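You operate a simulated robot arm through the tools that you are given. There is no shell and no other tool.

You run a simulated robot arm. Do the job below in one go: nothing can be reset, and whatever is moved stays where it is left.

TASK
Load nests nine and eleven from the green tray, then run the chain forward two steps.
Fine: switch the chain on for it and off again. Set down upright: white housing.

Only the result counts: the job must be done as asked and must still hold three seconds after the hand-in. Knocking over, shifting, dropping, spilling or breaking anything else fails it.

THE ROBOT
A 6-joint arm with a two-finger parallel gripper, fixed in place. Base frame: the origin is at the foot of the arm, x ahead of it, y to its left, z up; the work surface is at about z = 0.775. Readings come in m, degrees, newtons and seconds.
With the tool pointing down near the work surface it reaches from about 0.58 to 0.94 m from the base axis. Its first joint turns from -149.0 to 149.0 degrees. Payload 3.43 kg.
The TCP is the grasp point between the finger pads, 0.034 m short of the fingertips. In the tool frame z runs along the fingers and y along their closing line. The gripper opens to 0.128 m. The fingers are 0.024 m wide and 0.012 m thick; the gripper's body (0.048 by 0.13 m) begins 0.096 m behind the TCP.
Orientation is told as [roll, pitch, yaw] about the base's x, y, z axes, in that order, counted from this pose: with the fingers straight down and closing along the base's y, the tool's x points along the base's -x, its y along +y and its z along -z.

THE INTERFACE
- The arm moves only by the tool play_rows. Its argument "motion" is a list of rows, each a list of 2 entries, a list of its own where there are three numbers: the shift along the tool's x, y, z in m, then the turn, a rotation vector about the tool's x, y, z in degrees. In form: [[[dx, dy, dz], [wx, wy, wz]], ...]. A call has 1 to 20 rows; each row shifts and turns the commanded pose from where the row before left it, along the tool's axes as they then stand. "claw" is the gripper command, from -1 (fully open) to 1 (shut), values between in proportion, set as the call begins (left out, the last holds). A row lasts 0.2 s, in which the tool goes at most 0.05 m and 8.6 degrees; a call with a longer step from one row to the next is refused whole, and so is a gripper value outside its range. Where a pose cannot be reached the arm comes as near as it can. A force on the tool above 70 N (or 10 N above the force at the start of the call, whichever is more), or a blocked arm, ends the call early, and 0.2 s more pass. The fingers move at their own pace (about 0.108 m/s each) and stop on an object; they squeeze with about 30 N. The grip force told is the motor's: it shows also when the fingers shut on nothing. Time passes only in rows, and 0.2 s behind the last, so rows that do not move let the fingers close. The reply holds the time, the measured pose of the TCP, the force on the tool along the base axes, the opening and the grip force, in the units named above and with some noise, with the torque about the TCP (base axes, N m) and any sound that the robot's microphone picked up, and new pictures: "show" is both (left out), scene, wrist or none.
- Cameras (640 x 400 px; columns grow to the right, rows downward): "scene" is fixed at [0.0581, -0.6543, 1.3636]; the picture's right is [-0.20, -0.98, 0.00], its down [-0.94, 0.19, -0.30] and it looks along [0.29, -0.06, -0.96] (base axes); focal length 214 px, centre (320, 200). "wrist" rides on the gripper at [0.076, -0.011, -0.16] in the tool frame; the picture's right is [0.15, 0.99, 0.00], its down [-0.88, 0.13, -0.46] and it looks along [-0.45, 0.07, 0.89] (tool axes); focal length 234 px, centre (320, 200). There is no depth. A picture from a camera that has moved, and an enlarged one, comes with that camera's place and axes in the base frame and with its lens. The place of the scene camera against the robot may be out by one fixed shift of up to 0.018 m in any direction.
- raise_lower(by): slides the trunk up (or, below 0, down) by that many m; the arm rides with it, the base frame stays. It gives what a move gives, with no picture.
- inspect(camera, box): a new picture of the part [left, top, right, bottom] of that camera's present view, enlarged. The clock stands still meanwhile.
- finish_job(): hands the job in; it is judged then, once.

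Places have to be worked out from the pictures, the camera data and where the tool is seen. Open the gripper and draw the arm clear of the work before you hand the job in, unless the task says otherwise.

The tools are called as name(argument=value, ...) on one line, values as JSON. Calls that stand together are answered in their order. play_rows: Moves the arm, as the interface text tells. Its arguments: {"type":"object","properties":{"motion":{"type":"array","items":{"type":"array"}},"claw":{"type":"number"},"show":{"type":"string","enum":["both","scene","wrist","none"]}},"required":["motion"]} The other tools are called the same way: raise_lower (by) slides the trunk up or down; inspect (camera, box) takes an enlarged picture of a part of a camera's view; finish_job () hands the job in.

At the start:

```text
time: 0.0
eef_pos: [0.716, -0.4034, 1.118]
orientation: [0.0, 0.0, 0.0]
contact_force: [0.6, -0.3, 0.4]
torque: [-0.02, -0.03, 0.01]
width: 0.128
gripper_force: 0.0
trunk travel left (down, up): [-0.625, 0.085]
```

scene: 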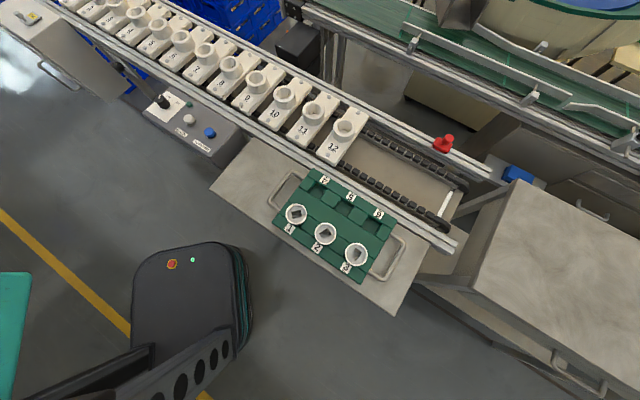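
wrist: 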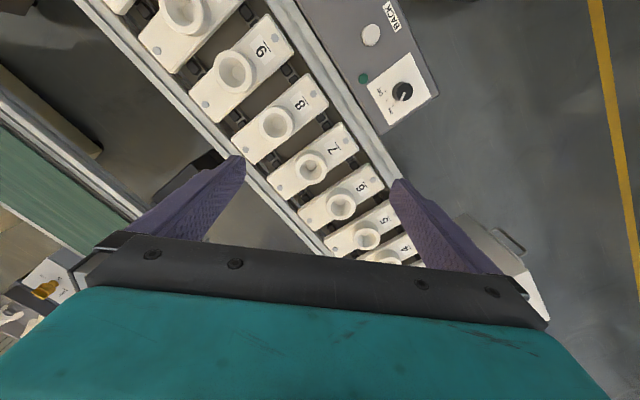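

I'll start by looking closely at the scene: tray, chain nests, and control panel.

inspect(camera="scene", box=[260, 150, 420, 300])

inspect(camera="scene", box=[130, 70, 250, 170])

inspect(camera="scene", box=[180, 40, 380, 170])

inspect(camera="scene", box=[0, 0, 200, 120])

inspect(camera="wrist", box=[130, 0, 450, 200])

```text
2.67 times, centred on (340, 225) of scene
camera zoom: at [0.0581, -0.6543, 1.3636], right [-0.2, -0.98, 0.0], down [-0.94, 0.19, -0.3], along [0.29, -0.06, -0.96], focal length 572 px, centre (267, 133)
```

zoom: 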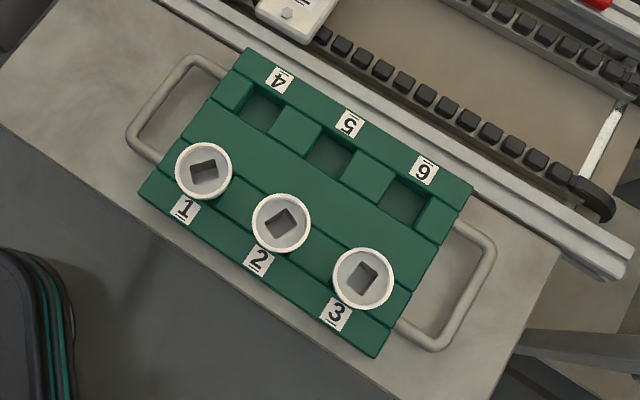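

```text
4.00 times, centred on (190, 120) of scene
camera zoom: at [0.0581, -0.6543, 1.3636], right [-0.2, -0.98, 0.0], down [-0.94, 0.19, -0.3], along [0.29, -0.06, -0.96], focal length 858 px, centre (840, 520)
```

zoom: 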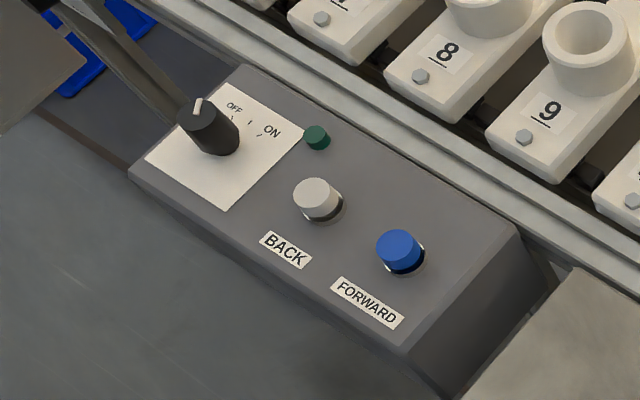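

```text
3.08 times, centred on (280, 105) of scene
camera zoom: at [0.0581, -0.6543, 1.3636], right [-0.2, -0.98, 0.0], down [-0.94, 0.19, -0.3], along [0.29, -0.06, -0.96], focal length 660 px, centre (443, 492)
```

zoom: 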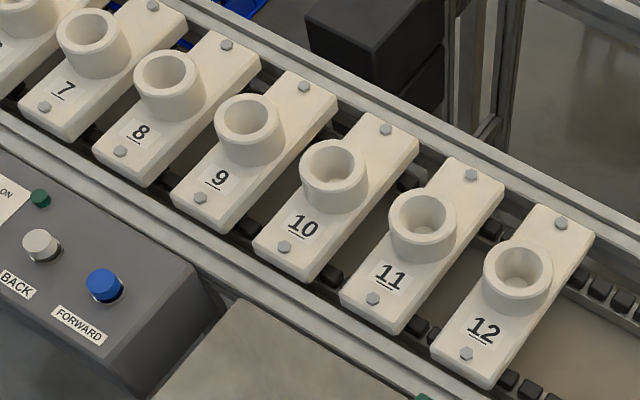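

```text
3.20 times, centred on (100, 60) of scene
camera zoom: at [0.0581, -0.6543, 1.3636], right [-0.2, -0.98, 0.0], down [-0.94, 0.19, -0.3], along [0.29, -0.06, -0.96], focal length 686 px, centre (1024, 648)
```

zoom: 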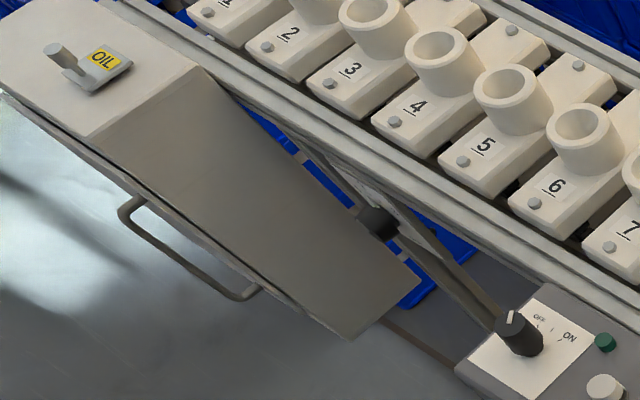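

```text
2.00 times, centred on (290, 100) of wrist
camera zoom: at [0.6388, -0.4155, 1.2793], right [-0.15, 0.99, 0.0], down [0.88, 0.13, 0.46], along [0.45, 0.07, -0.89], focal length 468 px, centre (380, 400)
```

zoom: 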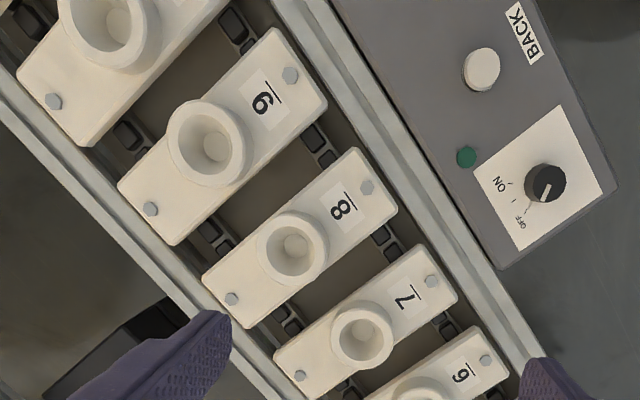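

The housings sit in tray slots 1–3 around (0.19,-0.62) to (0.07,-0.74); the row and chain run roughly along 45° in the base frame. I'll move above the tray at safe height for a wrist view.

play_rows(motion=[[[0.039, -0.0185, 0], [0, 0, 0]], [[0.039, -0.0185, 0], [0, 0, 0]], [[0.039, -0.0185, 0], [0, 0, 0]], [[0.039, -0.0185, 0], [0, 0, 0]], [[0.039, -0.0185, 0], [0, 0, 0]], [[0.039, -0.0185, 0], [0, 0, 0]], [[0.039, -0.0185, 0], [0, 0, 0]], [[0.039, -0.0185, 0], [0, 0, 0]], [[0, 0, 0], [0, 0, 0]]], show="both")

```text
time: 2.0
eef_pos: [0.4047, -0.5531, 1.1196]
orientation: [0.0, 0.0, -0.1]
contact_force: [0.8, 0.4, -0.5]
torque: [0.01, 0.02, 0.03]
width: 0.128
gripper_force: 0.1
trunk travel left (down, up): [-0.625, 0.085]
camera wrist: at [0.3277, -0.5639, 1.2802], right [-0.15, 0.99, 0.0], down [0.88, 0.13, 0.46], along [0.45, 0.07, -0.89], focal length 234 px, centre (320, 200)
```

scene: 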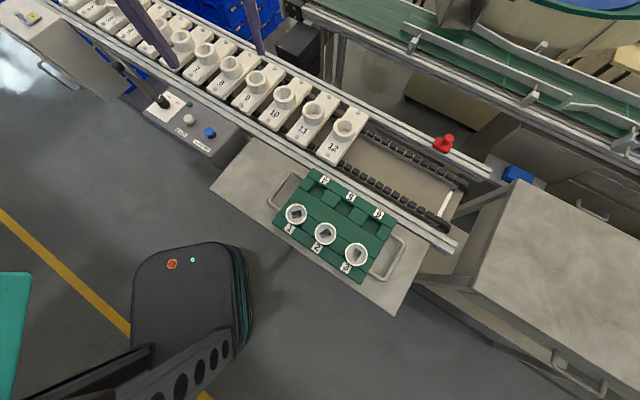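
wrist: 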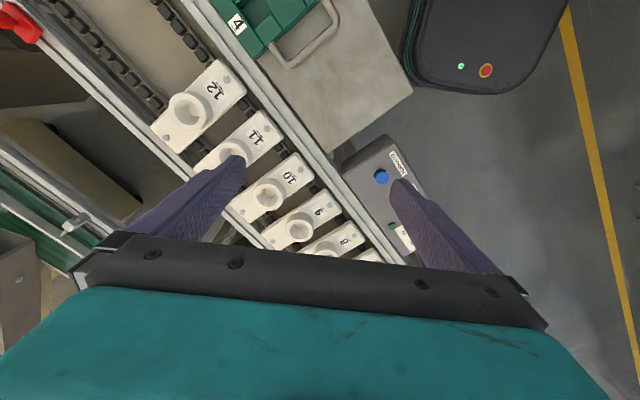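

Wrist camera works as expected (TCP projects to about image centre). Continuing to above the tray and yawing +45° to align with it.

play_rows(motion=[[[0.039, -0.0181, 0], [0, 0, 0]], [[0.039, -0.0181, 0], [0, 0, 0]], [[0.039, -0.0181, 0], [0, 0, 0]], [[0.039, -0.0181, 0], [0, 0, 0]], [[0.039, -0.0181, 0], [0, 0, 0]], [[0.039, -0.0181, 0], [0, 0, 0]], [[0.039, -0.0181, 0], [0, 0, 0]], [[0, 0, 0], [0, 0, -7.5]], [[0, 0, 0], [0, 0, -7.5]], [[0, 0, 0], [0, 0, -7.5]], [[0, 0, 0], [0, 0, -7.5]], [[0, 0, 0], [0, 0, -7.5]], [[0, 0, 0], [0, 0, -7.5]], [[0, 0, 0], [0, 0, 0]]], show="both")

```text
time: 5.0
eef_pos: [0.1312, -0.6792, 1.1179]
orientation: [0.0, 0.0, 45.1]
contact_force: [0.1, 0.8, 0.1]
torque: [-0.01, 0.04, 0.01]
width: 0.128
gripper_force: 0.1
trunk travel left (down, up): [-0.625, 0.085]
camera wrist: at [0.0839, -0.7409, 1.2791], right [-0.8, 0.59, 0.0], down [0.53, 0.72, 0.46], along [0.27, 0.37, -0.89], focal length 234 px, centre (320, 200)
```

scene: 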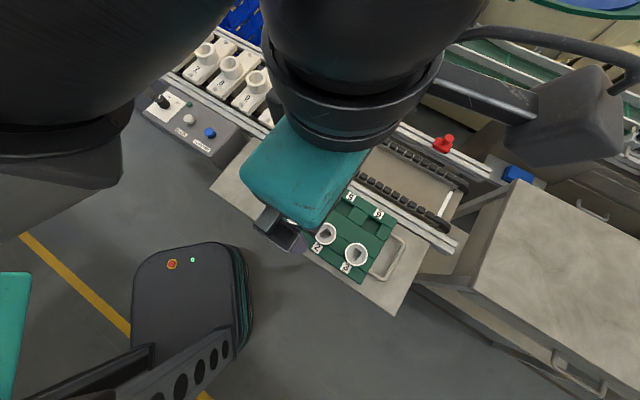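
wrist: 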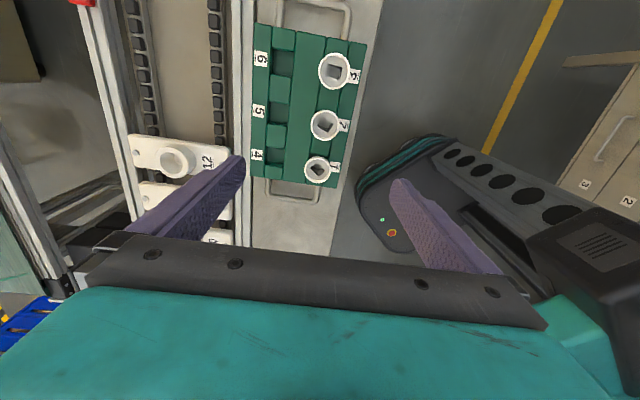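

inspect(camera="wrist", box=[230, 10, 390, 210])

inspect(camera="wrist", box=[120, 110, 260, 250])

```text
2.00 times, centred on (310, 110) of wrist
camera zoom: at [0.0839, -0.7409, 1.2791], right [-0.8, 0.59, 0.0], down [0.53, 0.72, 0.46], along [0.27, 0.37, -0.89], focal length 468 px, centre (340, 380)
```

zoom: 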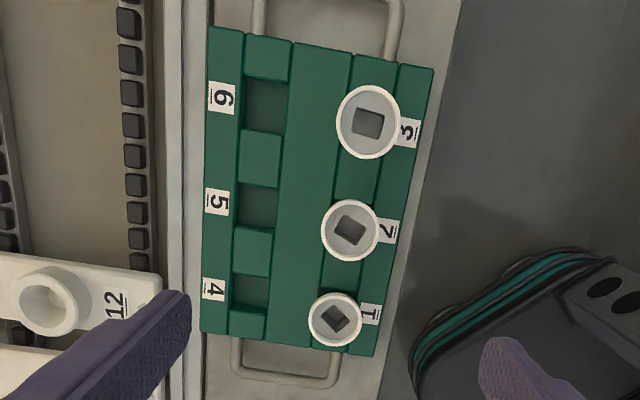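

```text
2.86 times, centred on (190, 180) of wrist
camera zoom: at [0.0839, -0.7409, 1.2791], right [-0.8, 0.59, 0.0], down [0.53, 0.72, 0.46], along [0.27, 0.37, -0.89], focal length 669 px, centre (691, 257)
```

zoom: 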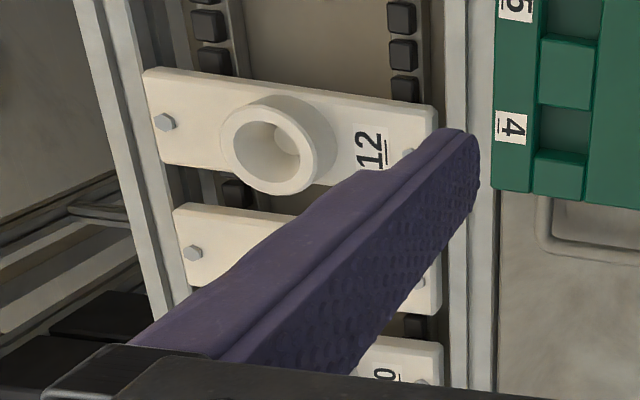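

I need to see the housings' side profile, so I'll back off along the row and tilt the tool so the wrist camera looks flatter.

play_rows(motion=[[[0.04, 0, 0.02], [0, 0, 0]], [[0.04, 0, 0.02], [0, 0, 0]], [[0.04, 0, 0.02], [0, 0, 0]], [[0.04, 0, 0.02], [0, 0, 0]], [[0, 0, 0], [0, -8, 0]], [[0, 0, 0], [0, -8, 0]], [[0, 0, 0], [0, -8, 0]], [[0, 0, 0], [0, -8, 0]], [[0, 0, 0], [0, 0, 0]]], show="both")

```text
time: 7.0
eef_pos: [0.0315, -0.808, 0.9993]
orientation: [-2.4, -29.8, 45.0]
contact_force: [0.5, 0.0, 0.3]
torque: [-0.07, 0.01, -0.01]
width: 0.1278
gripper_force: 0.0
out of reach, approached as far as the arm can: row 8
trunk travel left (down, up): [-0.625, 0.085]
camera wrist: at [-0.0684, -0.9131, 1.101], right [-0.77, 0.62, -0.11], down [0.28, 0.49, 0.83], along [0.57, 0.61, -0.55], focal length 234 px, centre (320, 200)
```

scene: 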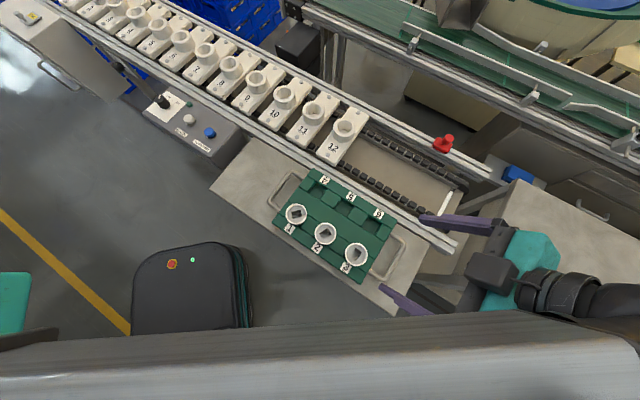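
wrist: 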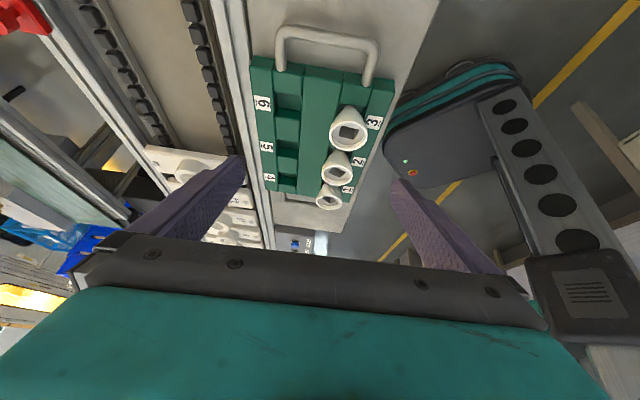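

inspect(camera="wrist", box=[240, 70, 420, 220])

inspect(camera="wrist", box=[310, 90, 390, 220])

inspect(camera="wrist", box=[130, 130, 280, 260])

```text
2.67 times, centred on (330, 145) of wrist
camera zoom: at [-0.0684, -0.9131, 1.101], right [-0.77, 0.62, -0.11], down [0.28, 0.49, 0.83], along [0.57, 0.61, -0.55], focal length 624 px, centre (293, 347)
```

zoom: 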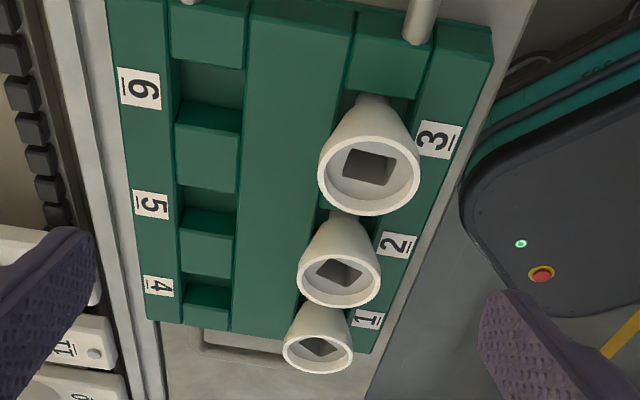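

```text
3.08 times, centred on (350, 155) of wrist
camera zoom: at [-0.0684, -0.9131, 1.101], right [-0.77, 0.62, -0.11], down [0.28, 0.49, 0.83], along [0.57, 0.61, -0.55], focal length 720 px, centre (228, 338)
```

zoom: 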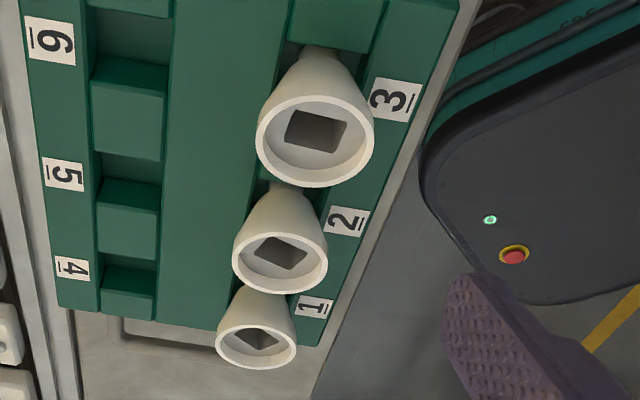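

```text
3.08 times, centred on (205, 195) of wrist
camera zoom: at [-0.0684, -0.9131, 1.101], right [-0.77, 0.62, -0.11], down [0.28, 0.49, 0.83], along [0.57, 0.61, -0.55], focal length 720 px, centre (674, 215)
```

zoom: 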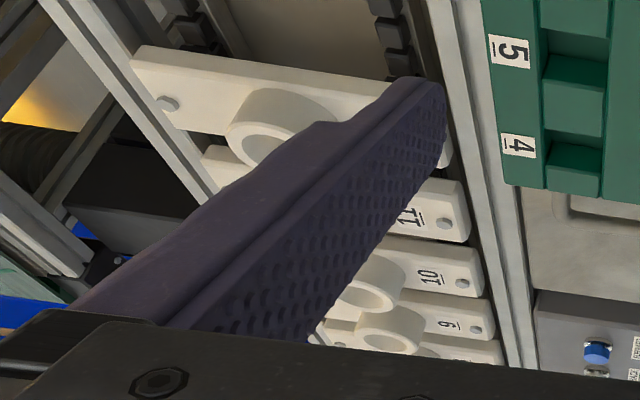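

The housings are funnels: 52 mm rim on top (z≈0.85), narrow neck down in the tray pocket. I'll lower the trunk slightly for a flatter side view of the profile.

raise_lower(by=-0.07)

inspect(camera="wrist", box=[240, 40, 420, 190])

inspect(camera="wrist", box=[120, 100, 320, 260])

```text
time: 8.1
eef_pos: [0.0312, -0.8068, 0.9282]
orientation: [-2.2, -29.7, 45.0]
contact_force: [-1.0, -0.3, 0.1]
torque: [0.02, 0.0, 0.0]
width: 0.1281
gripper_force: 0.0
trunk travel left (down, up): [-0.555, 0.155]
```

```text
2.67 times, centred on (330, 115) of wrist
camera zoom: at [-0.0684, -0.9139, 1.0305], right [-0.78, 0.62, -0.11], down [0.28, 0.49, 0.83], along [0.57, 0.61, -0.55], focal length 624 px, centre (293, 427)
```

zoom: 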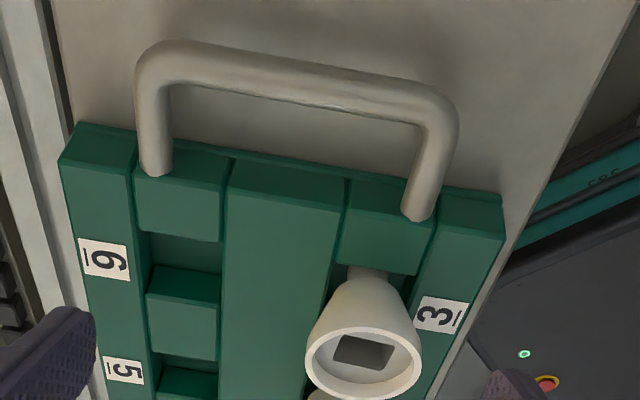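

```text
2.50 times, centred on (220, 180) of wrist
camera zoom: at [-0.0684, -0.9139, 1.0305], right [-0.78, 0.62, -0.11], down [0.28, 0.49, 0.83], along [0.57, 0.61, -0.55], focal length 585 px, centre (570, 250)
```

zoom: 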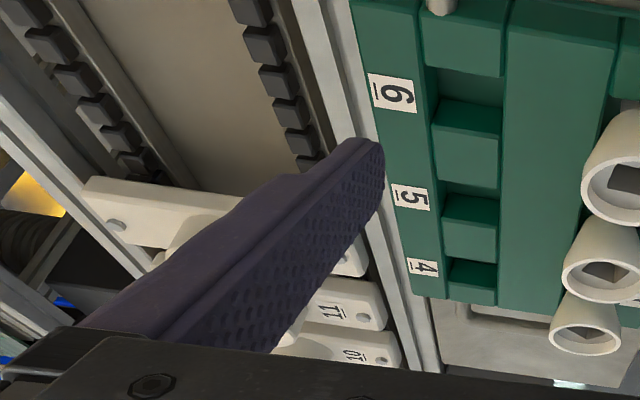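

inspect(camera="wrist", box=[315, 120, 375, 200])

inspect(camera="wrist", box=[310, 160, 380, 240])

```text
5.00 times, centred on (345, 160) of wrist
camera zoom: at [-0.0684, -0.9139, 1.0305], right [-0.78, 0.62, -0.11], down [0.28, 0.49, 0.83], along [0.57, 0.61, -0.55], focal length 1171 px, centre (195, 400)
```

zoom: 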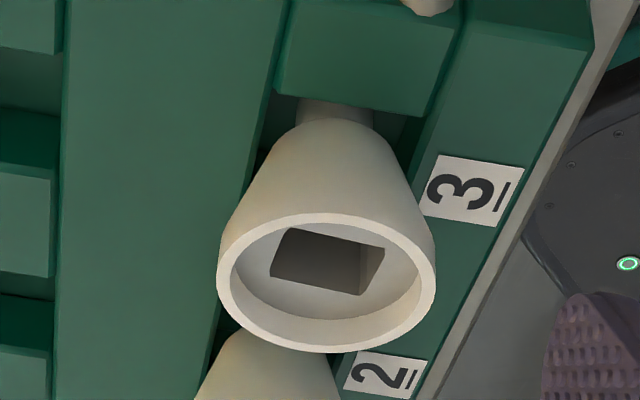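

```text
5.00 times, centred on (345, 200) of wrist
camera zoom: at [-0.0684, -0.9139, 1.0305], right [-0.78, 0.62, -0.11], down [0.28, 0.49, 0.83], along [0.57, 0.61, -0.55], focal length 1171 px, centre (195, 200)
```

zoom: 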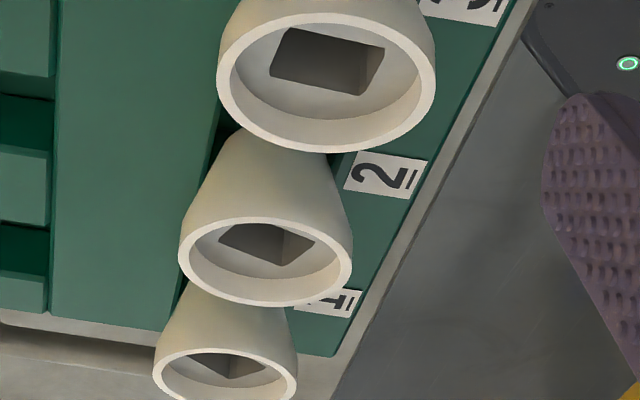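

The profile is clear: ~52 mm rim, tapering to a ~33 mm shoulder about 38 mm below, then a ~19 mm neck. I'll raise back up and straighten the tool to vertical.

raise_lower(by=0.07)

play_rows(motion=[[[0, 0, 0], [0, 8, 0]], [[0, 0, 0], [0, 8, 0]], [[0, 0, 0], [0, 8, 0]], [[0, 0, 0], [0, 8, 0]], [[0, 0, 0], [0, 0, 0]]], show="wrist")

```text
time: 9.2
eef_pos: [0.0324, -0.8076, 0.9978]
orientation: [-2.3, -29.6, 45.0]
contact_force: [-0.2, 0.6, -0.1]
torque: [-0.01, 0.02, 0.0]
width: 0.128
gripper_force: 0.1
trunk travel left (down, up): [-0.625, 0.085]
```

```text
time: 10.4
eef_pos: [0.0301, -0.8084, 0.9971]
orientation: [-2.0, 2.4, 43.8]
contact_force: [0.3, 0.8, -0.3]
torque: [-0.02, -0.01, 0.02]
width: 0.1281
gripper_force: 0.1
trunk travel left (down, up): [-0.625, 0.085]
camera wrist: at [-0.0153, -0.8602, 1.1618], right [-0.79, 0.61, -0.03], down [0.55, 0.73, 0.41], along [0.27, 0.31, -0.91], focal length 234 px, centre (320, 200)
```

wrist: 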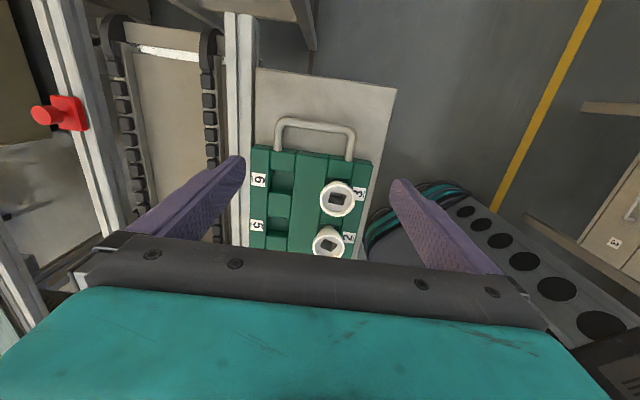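

Slight residual tilt; I'll correct it and centre above housing 3 at z≈0.95 for a precise look before grasping.

play_rows(motion=[[[0, 0, 0], [-2.0, -2.4, -1.2]], [[-0.0345, 0.0146, 0], [0, 0, 0]], [[-0.0344, 0.0147, 0], [0, 0, 0]], [[0, 0, 0.024], [0, 0, 0]], [[0, 0, 0.023], [0, 0, 0]], [[0, 0, 0], [0, 0, 0]]], show="wrist")

inspect(camera="wrist", box=[250, 90, 390, 230])

```text
time: 11.8
eef_pos: [0.0607, -0.7381, 0.9498]
orientation: [0.0, -0.1, 45.0]
contact_force: [-0.1, -0.2, -0.3]
torque: [0.03, 0.01, 0.01]
width: 0.128
gripper_force: 0.1
trunk travel left (down, up): [-0.625, 0.085]
camera wrist: at [0.0136, -0.8005, 1.1102], right [-0.8, 0.6, 0.0], down [0.53, 0.71, 0.46], along [0.27, 0.37, -0.89], focal length 234 px, centre (320, 200)
```

wrist: 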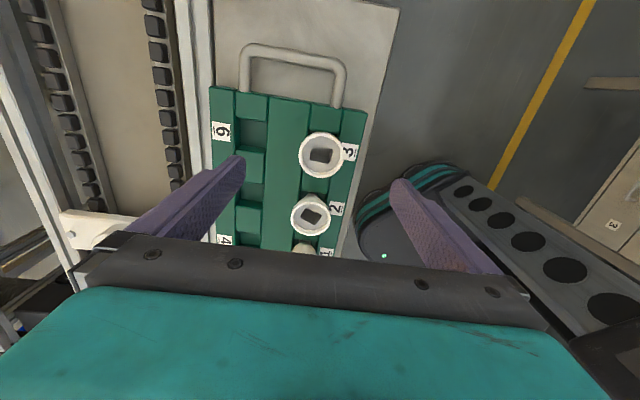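

```text
2.86 times, centred on (320, 160) of wrist
camera zoom: at [0.0136, -0.8005, 1.1102], right [-0.8, 0.6, 0.0], down [0.53, 0.71, 0.46], along [0.27, 0.37, -0.89], focal length 669 px, centre (320, 314)
```

zoom: 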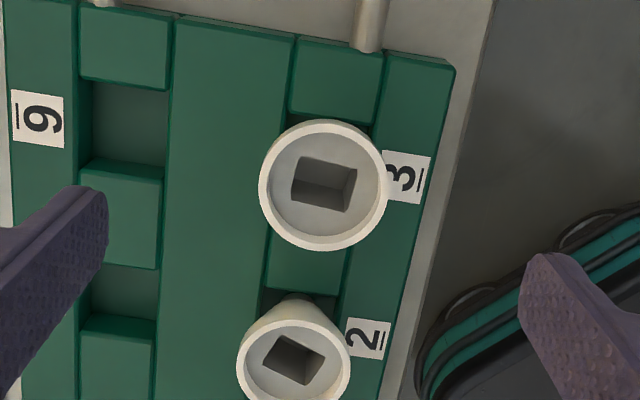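

Housing 3 is within ~2 mm of the TCP axis. Descending so the fingertips reach ~18 mm below the rim (still above the tray top at ~0.807).

play_rows(motion=[[[0.001, 0.001, 0.028], [0, 0, 0]], [[0, 0, 0.028], [0, 0, 0]], [[0, 0, 0.028], [0, 0, 0]], [[0, 0, 0], [0, 0, 0]]], show="both")

inspect(camera="wrist", box=[220, 110, 420, 240])

```text
time: 12.8
eef_pos: [0.059, -0.7377, 0.865]
orientation: [0.1, -0.1, 45.0]
contact_force: [-0.6, -0.5, 0.7]
torque: [0.02, 0.01, -0.02]
width: 0.1281
gripper_force: 0.1
trunk travel left (down, up): [-0.625, 0.085]
camera wrist: at [0.0123, -0.8003, 1.0261], right [-0.8, 0.6, 0.0], down [0.53, 0.71, 0.46], along [0.27, 0.37, -0.89], focal length 234 px, centre (320, 200)
```

scene: 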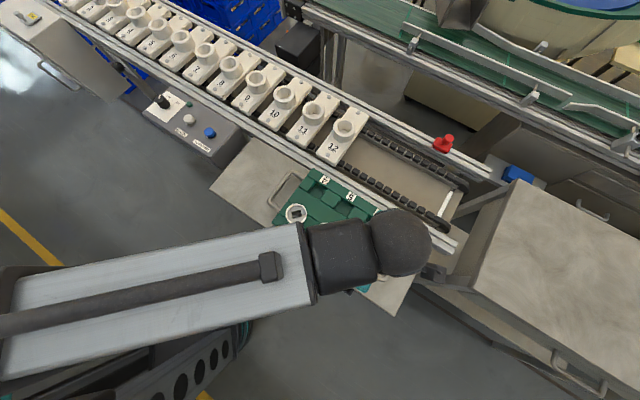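
wrist: 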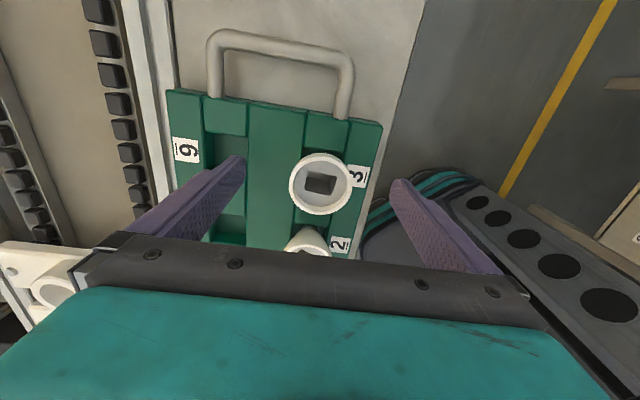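

```text
3.08 times, centred on (320, 175) of wrist
camera zoom: at [0.0123, -0.8003, 1.0261], right [-0.8, 0.6, 0.0], down [0.53, 0.71, 0.46], along [0.27, 0.37, -0.89], focal length 720 px, centre (320, 277)
```

zoom: 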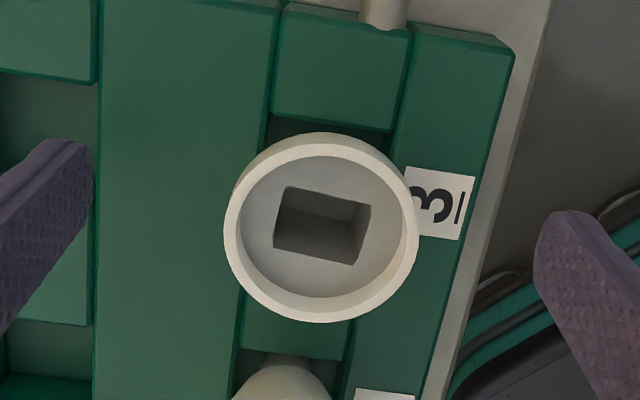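

Well centred (≈1 mm off). Closing the gripper on the rim.

play_rows(motion=[[[0.001, 0, 0], [0, 0, 0]], [[0, 0, 0], [0, 0, 0]], [[0, 0, 0], [0, 0, 0]], [[0, 0, 0], [0, 0, 0]], [[0, 0, 0], [0, 0, 0]]], claw=1, show="wrist")

inspect(camera="wrist", box=[220, 110, 420, 240])

```text
time: 14.0
eef_pos: [0.0588, -0.7392, 0.8659]
orientation: [0.1, 0.0, 45.0]
contact_force: [-0.8, 1.2, -0.4]
torque: [0.01, 0.02, -0.01]
width: 0.0511
gripper_force: 30.4
trunk travel left (down, up): [-0.625, 0.085]
camera wrist: at [0.0117, -0.801, 1.0272], right [-0.8, 0.6, 0.0], down [0.53, 0.71, 0.46], along [0.27, 0.37, -0.89], focal length 234 px, centre (320, 200)
```

wrist: 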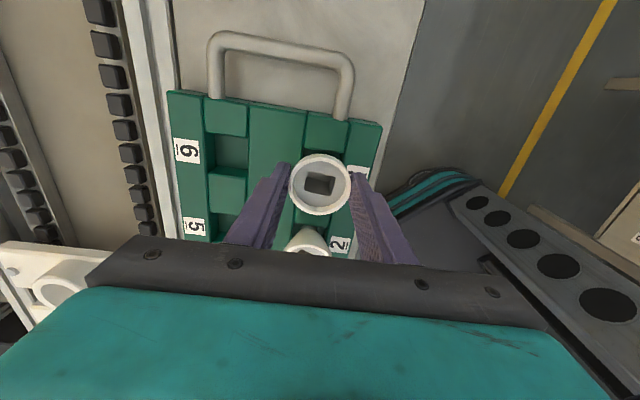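

```text
3.08 times, centred on (320, 175) of wrist
camera zoom: at [0.0117, -0.801, 1.0272], right [-0.8, 0.6, 0.0], down [0.53, 0.71, 0.46], along [0.27, 0.37, -0.89], focal length 720 px, centre (320, 277)
```

zoom: 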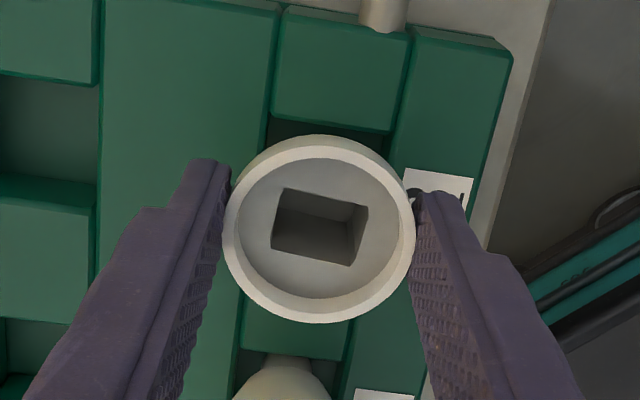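

Gripped at 51 mm with 30 N. Lifting straight up, slowly at first.

play_rows(motion=[[[0, 0, -0.01], [0, 0, 0]], [[0, 0, -0.015], [0, 0, 0]], [[0, 0, -0.02], [0, 0, 0]], [[0, 0, -0.03], [0, 0, 0]], [[0, 0, -0.035], [0, 0, 0]], [[0, 0, -0.035], [0, 0, 0]], [[0, 0, 0], [0, 0, 0]]], show="both")

inspect(camera="wrist", box=[220, 110, 420, 240])

```text
time: 15.6
eef_pos: [0.0562, -0.7387, 1.0098]
orientation: [0.2, 0.0, 45.0]
contact_force: [0.7, 0.0, -0.4]
torque: [-0.03, 0.01, 0.02]
width: 0.0508
gripper_force: 30.7
trunk travel left (down, up): [-0.625, 0.085]
camera wrist: at [0.0096, -0.8007, 1.1709], right [-0.8, 0.6, 0.0], down [0.53, 0.71, 0.46], along [0.27, 0.37, -0.89], focal length 234 px, centre (320, 200)
```

scene: 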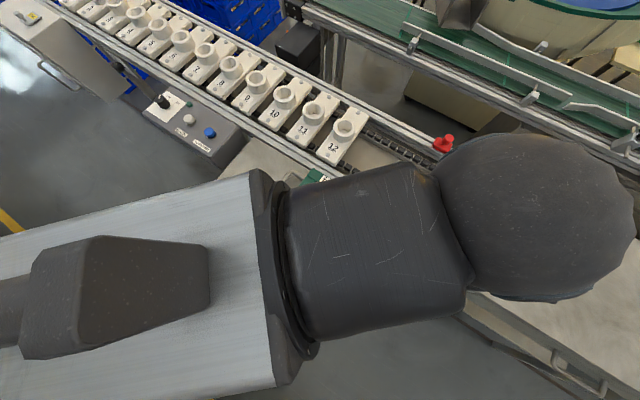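
wrist: 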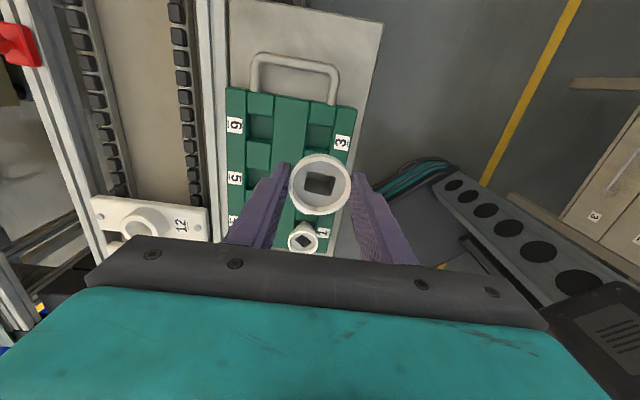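

```text
3.08 times, centred on (320, 175) of wrist
camera zoom: at [0.0096, -0.8007, 1.1709], right [-0.8, 0.6, 0.0], down [0.53, 0.71, 0.46], along [0.27, 0.37, -0.89], focal length 720 px, centre (320, 277)
```

zoom: 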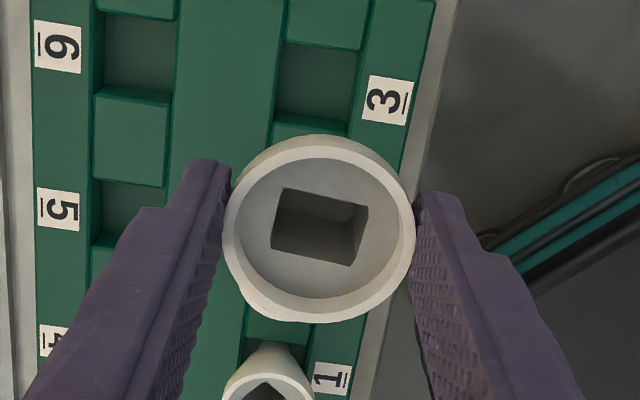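

Housing 3 is held upright and clear of the tray. Carrying it at this height to above nest 11 (≈(0.48,-0.71)), where the wrist camera can fix the cup position.

play_rows(motion=[[[-0.0268, -0.0233, 0], [0, 0, 0]], [[-0.0268, -0.0233, 0], [0, 0, 0]], [[-0.0268, -0.0233, 0], [0, 0, 0]], [[-0.0268, -0.0233, 0], [0, 0, 0]], [[-0.0268, -0.0233, 0], [0, 0, 0]], [[-0.0268, -0.0233, 0], [0, 0, 0]], [[-0.0268, -0.0233, 0], [0, 0, 0]], [[-0.0268, -0.0233, 0], [0, 0, 0]], [[-0.0268, -0.0233, 0], [0, 0, 0]], [[-0.0268, -0.0233, 0], [0, 0, 0]], [[-0.0268, -0.0233, 0], [0, 0, 0]], [[-0.0268, -0.0233, 0], [0, 0, 0]], [[0, 0, 0], [0, 0, 0]]], show="both")

inspect(camera="wrist", box=[220, 80, 420, 240])

```text
time: 18.4
eef_pos: [0.4821, -0.7093, 1.0117]
orientation: [0.2, 0.0, 45.0]
contact_force: [0.5, 0.3, 0.1]
torque: [-0.02, 0.01, -0.01]
width: 0.0509
gripper_force: 29.6
trunk travel left (down, up): [-0.625, 0.085]
camera wrist: at [0.4359, -0.7716, 1.1722], right [-0.8, 0.6, 0.0], down [0.53, 0.71, 0.46], along [0.27, 0.37, -0.89], focal length 234 px, centre (320, 200)
```

scene: 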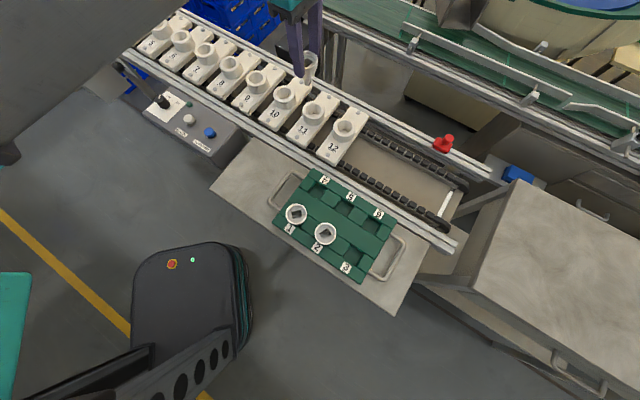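
wrist: 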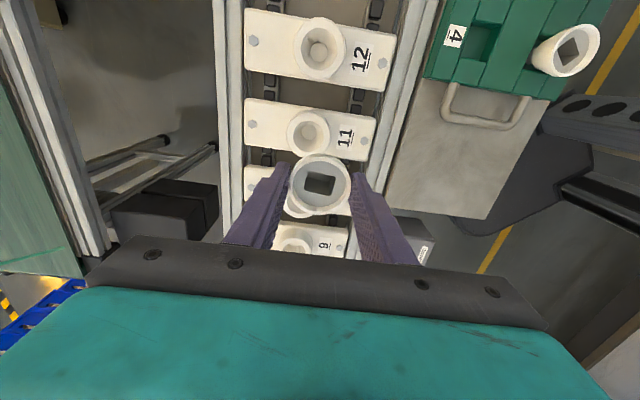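

```text
2.50 times, centred on (320, 160) of wrist
camera zoom: at [0.4359, -0.7716, 1.1722], right [-0.8, 0.6, 0.0], down [0.53, 0.71, 0.46], along [0.27, 0.37, -0.89], focal length 585 px, centre (320, 300)
```

zoom: 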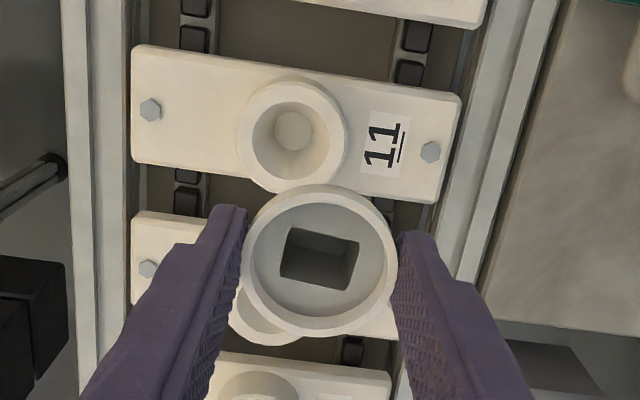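

Clear view of nest 11's cup, ~7 mm/−14 mm off in tool axes. I'll take a second view from a shifted position to triangulate the cup rim height.

play_rows(motion=[[[-0.0272, -0.007, 0], [0, 0, 0]], [[-0.0273, -0.007, 0], [0, 0, 0]], [[0, 0, 0], [0, 0, 0]], [[0, 0, 0], [0, 0, 0]]], show="wrist")

inspect(camera="wrist", box=[240, 20, 400, 180])

```text
time: 19.4
eef_pos: [0.5296, -0.6809, 1.0103]
orientation: [0.1, -0.1, 45.0]
contact_force: [0.1, -0.5, 0.2]
torque: [0.01, 0.04, -0.01]
width: 0.0507
gripper_force: 30.2
trunk travel left (down, up): [-0.625, 0.085]
camera wrist: at [0.4844, -0.7432, 1.1716], right [-0.8, 0.6, 0.0], down [0.53, 0.71, 0.46], along [0.27, 0.37, -0.89], focal length 234 px, centre (320, 200)
```

wrist: 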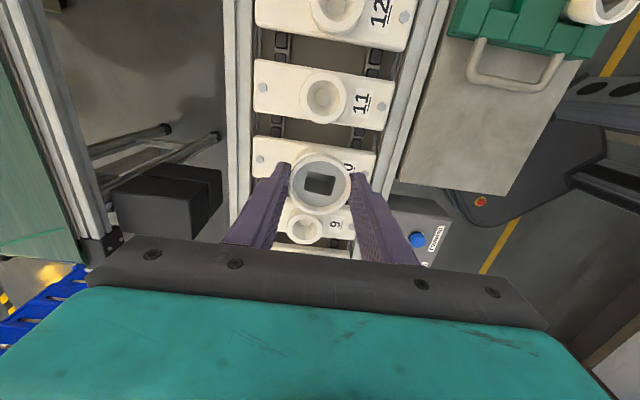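

```text
2.50 times, centred on (320, 100) of wrist
camera zoom: at [0.4844, -0.7432, 1.1716], right [-0.8, 0.6, 0.0], down [0.53, 0.71, 0.46], along [0.27, 0.37, -0.89], focal length 585 px, centre (320, 450)
```

zoom: 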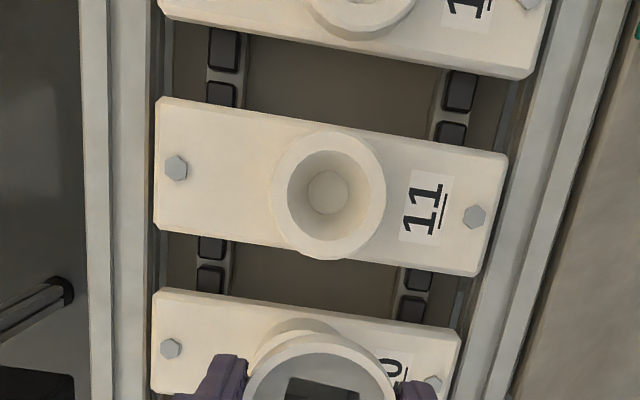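

Triangulation puts nest 11's axis at about (0.493,-0.721), cup rim z≈0.80. I'll centre the held housing over it and descend partway, still above the cup, then check from both cameras.

play_rows(motion=[[[0.026, -0.001, 0], [0, 0, 0]], [[0.026, -0.0011, 0], [0, 0, 0]], [[0, 0, 0.035], [0, 0, 0]], [[0, 0, 0.03], [0, 0, 0]], [[0, 0, 0], [0, 0, 0]], [[0, 0, 0], [0, 0, 0]]], show="both")

inspect(camera="scene", box=[240, 40, 400, 180])

inspect(camera="wrist", box=[220, 80, 420, 240])

```text
time: 20.8
eef_pos: [0.4973, -0.7197, 0.9476]
orientation: [0.0, -0.2, 45.0]
contact_force: [0.1, 1.1, -0.9]
torque: [-0.03, -0.02, 0.02]
width: 0.0507
gripper_force: 29.7
trunk travel left (down, up): [-0.625, 0.085]
camera wrist: at [0.4504, -0.7818, 1.1081], right [-0.8, 0.6, 0.0], down [0.53, 0.71, 0.46], along [0.27, 0.37, -0.89], focal length 234 px, centre (320, 200)
```

scene: 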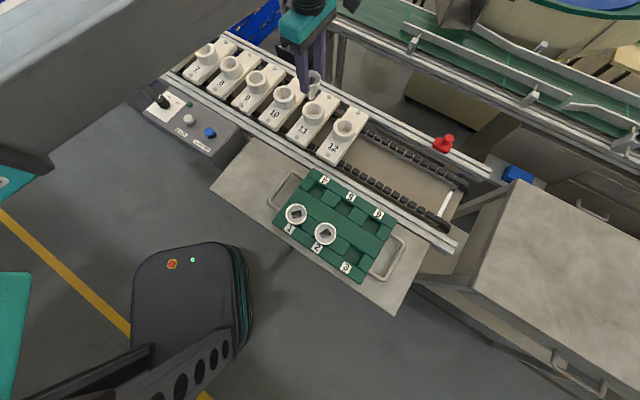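
wrist: 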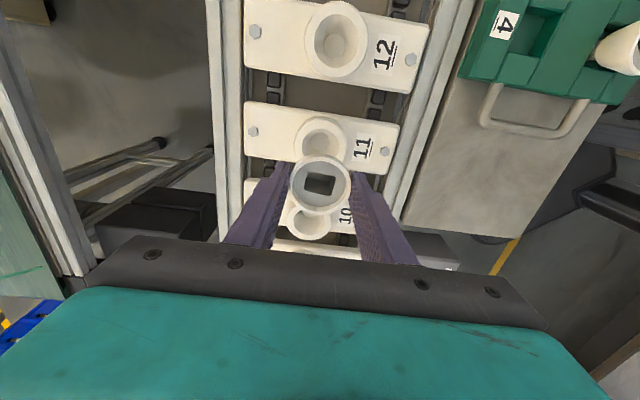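

```text
2.86 times, centred on (320, 110) of scene
camera zoom: at [0.0581, -0.6543, 1.3636], right [-0.2, -0.98, 0.0], down [-0.94, 0.19, -0.3], along [0.29, -0.06, -0.96], focal length 613 px, centre (320, 457)
```

zoom: 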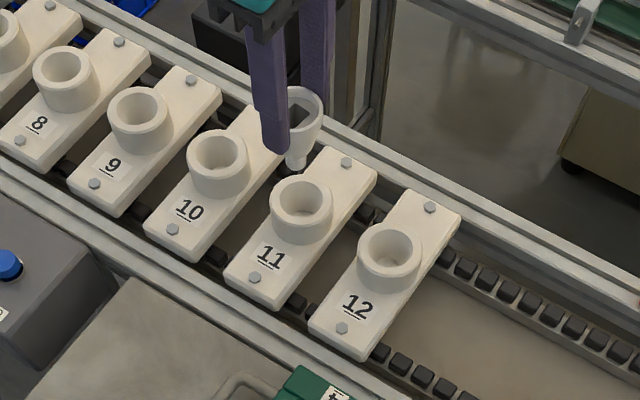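

```text
2.50 times, centred on (320, 160) of wrist
camera zoom: at [0.4504, -0.7818, 1.1081], right [-0.8, 0.6, 0.0], down [0.53, 0.71, 0.46], along [0.27, 0.37, -0.89], focal length 585 px, centre (320, 300)
```

zoom: 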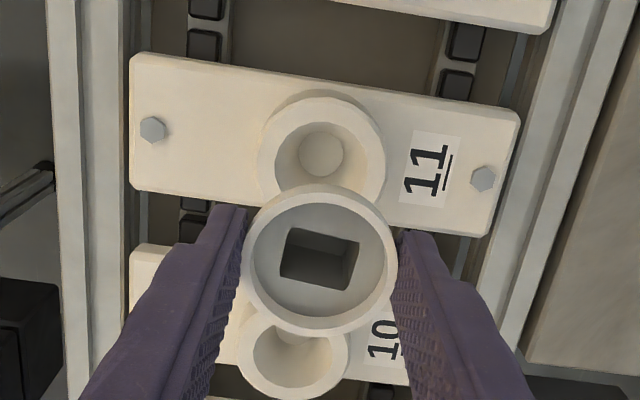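

The housing is within ~2 mm of nest 11's axis. I'll nudge and descend to where the neck just enters the cup, watching the force.

play_rows(motion=[[[0.0003, 0.0016, 0.02], [0, 0, 0]], [[0, 0, 0.025], [0, 0, 0]], [[0, 0, 0.025], [0, 0, 0]], [[0, 0, 0], [0, 0, 0]]], show="both")

inspect(camera="scene", box=[260, 60, 370, 150])

inspect(camera="wrist", box=[220, 80, 420, 240])

```text
time: 21.8
eef_pos: [0.4939, -0.7184, 0.8763]
orientation: [0.1, -0.1, 45.0]
contact_force: [-0.6, -0.1, -0.3]
torque: [0.01, 0.01, 0.02]
width: 0.0509
gripper_force: 30.4
trunk travel left (down, up): [-0.625, 0.085]
camera wrist: at [0.4479, -0.7811, 1.0379], right [-0.8, 0.6, 0.0], down [0.53, 0.71, 0.46], along [0.27, 0.37, -0.89], focal length 234 px, centre (320, 200)
```

scene: 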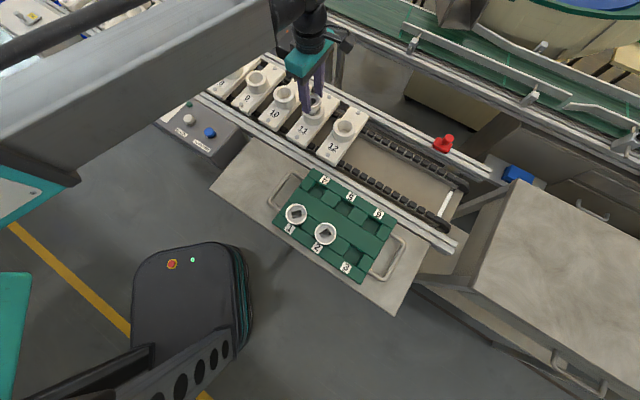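
wrist: 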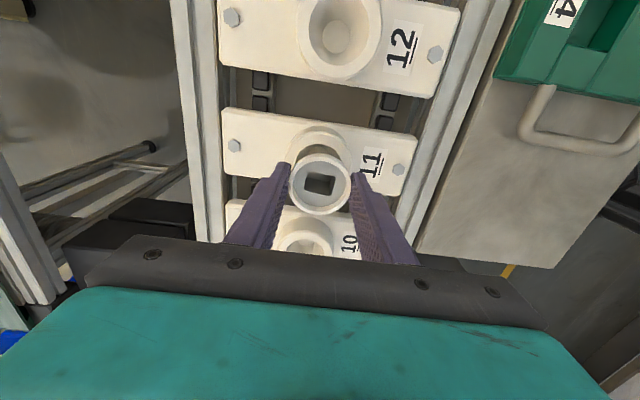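

```text
4.44 times, centred on (315, 105) of scene
camera zoom: at [0.0581, -0.6543, 1.3636], right [-0.2, -0.98, 0.0], down [-0.94, 0.19, -0.3], along [0.29, -0.06, -0.96], focal length 953 px, centre (342, 622)
```

zoom: 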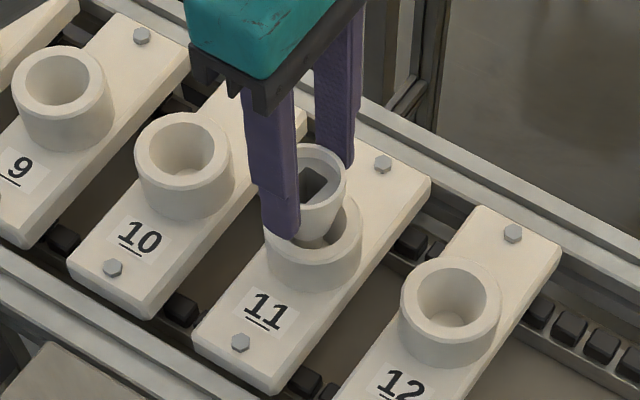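

```text
2.50 times, centred on (320, 160) of wrist
camera zoom: at [0.4479, -0.7811, 1.0379], right [-0.8, 0.6, 0.0], down [0.53, 0.71, 0.46], along [0.27, 0.37, -0.89], focal length 585 px, centre (320, 300)
```

zoom: 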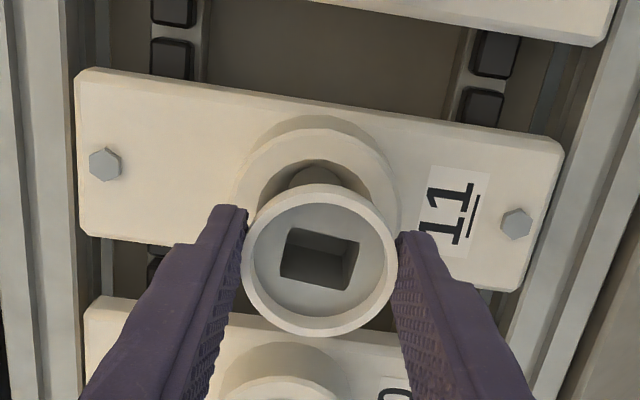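

The neck is entering cup 11 and is well centred. Continuing down in small steps while monitoring force.

play_rows(motion=[[[0, 0, 0.006], [0, 0, 0]], [[0, 0, 0.006], [0, 0, 0]], [[0, 0, 0.006], [0, 0, 0]], [[0, 0, 0], [0, 0, 0]]], show="wrist")

inspect(camera="scene", box=[260, 60, 370, 150])

```text
time: 22.8
eef_pos: [0.4934, -0.7172, 0.8612]
orientation: [-0.1, 0.0, 45.0]
contact_force: [-0.5, -4.0, 24.6]
torque: [-0.03, -0.01, 0.09]
width: 0.0512
gripper_force: 29.8
trunk travel left (down, up): [-0.625, 0.085]
camera wrist: at [0.4472, -0.7787, 1.0223], right [-0.8, 0.6, 0.0], down [0.53, 0.72, 0.46], along [0.27, 0.37, -0.89], focal length 234 px, centre (320, 200)
```

wrist: 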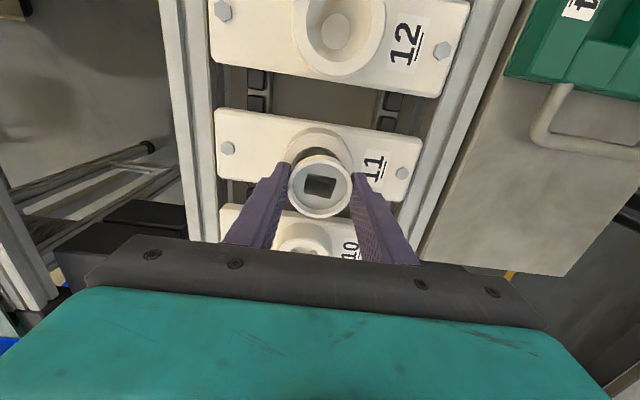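

```text
4.44 times, centred on (315, 105) of scene
camera zoom: at [0.0581, -0.6543, 1.3636], right [-0.2, -0.98, 0.0], down [-0.94, 0.19, -0.3], along [0.29, -0.06, -0.96], focal length 953 px, centre (342, 622)
```

zoom: 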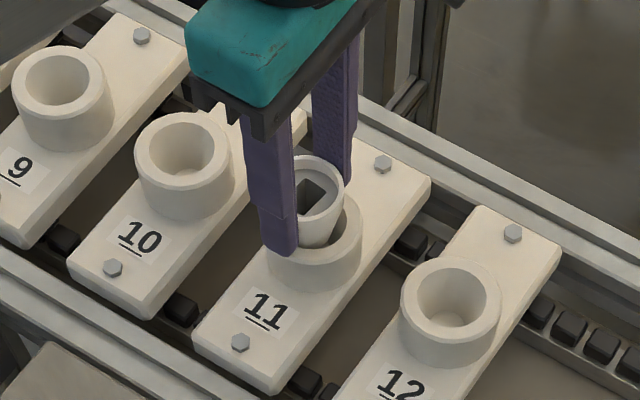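

inspect(camera="wrist", box=[260, 100, 380, 230])

inspect(camera="scene", box=[290, 75, 350, 135])

inspect(camera="wrist", box=[280, 0, 400, 90])

```text
3.08 times, centred on (320, 165) of wrist
camera zoom: at [0.4472, -0.7787, 1.0223], right [-0.8, 0.6, 0.0], down [0.53, 0.72, 0.46], along [0.27, 0.37, -0.89], focal length 720 px, centre (320, 308)
```

zoom: 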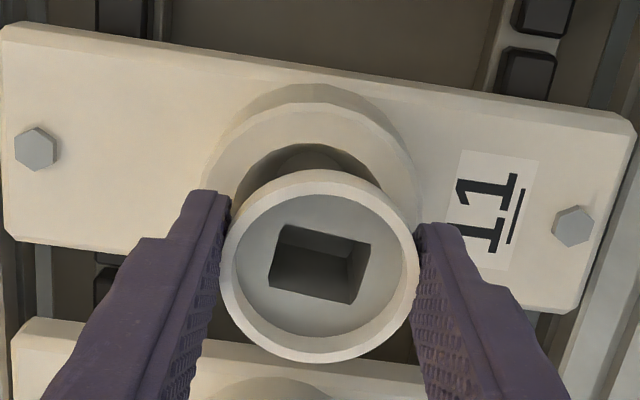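

```text
6.67 times, centred on (320, 105) of scene
camera zoom: at [0.0581, -0.6543, 1.3636], right [-0.2, -0.98, 0.0], down [-0.94, 0.19, -0.3], along [0.29, -0.06, -0.96], focal length 1430 px, centre (320, 833)
```

zoom: 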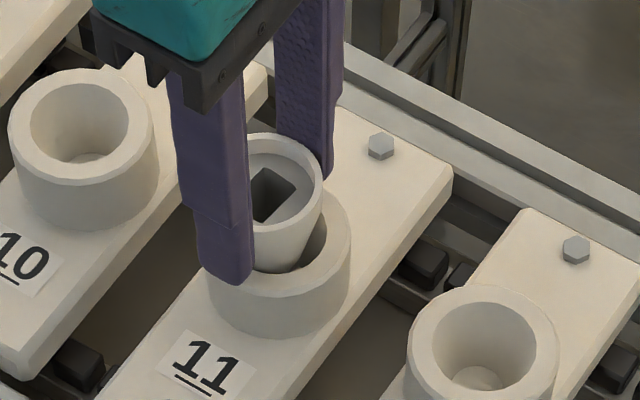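

```text
4.44 times, centred on (340, 45) of wrist
camera zoom: at [0.4472, -0.7787, 1.0223], right [-0.8, 0.6, 0.0], down [0.53, 0.72, 0.46], along [0.27, 0.37, -0.89], focal length 1041 px, centre (231, 889)
```

zoom: 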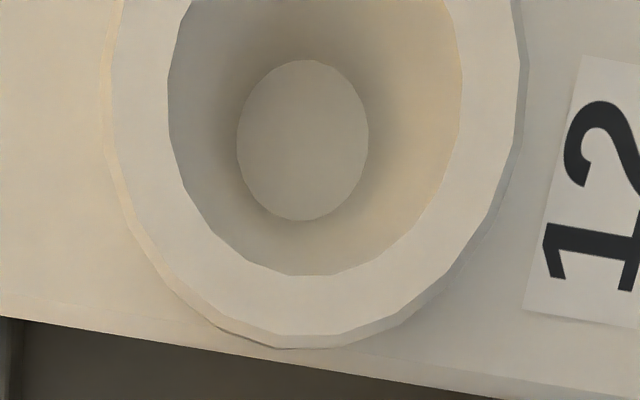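

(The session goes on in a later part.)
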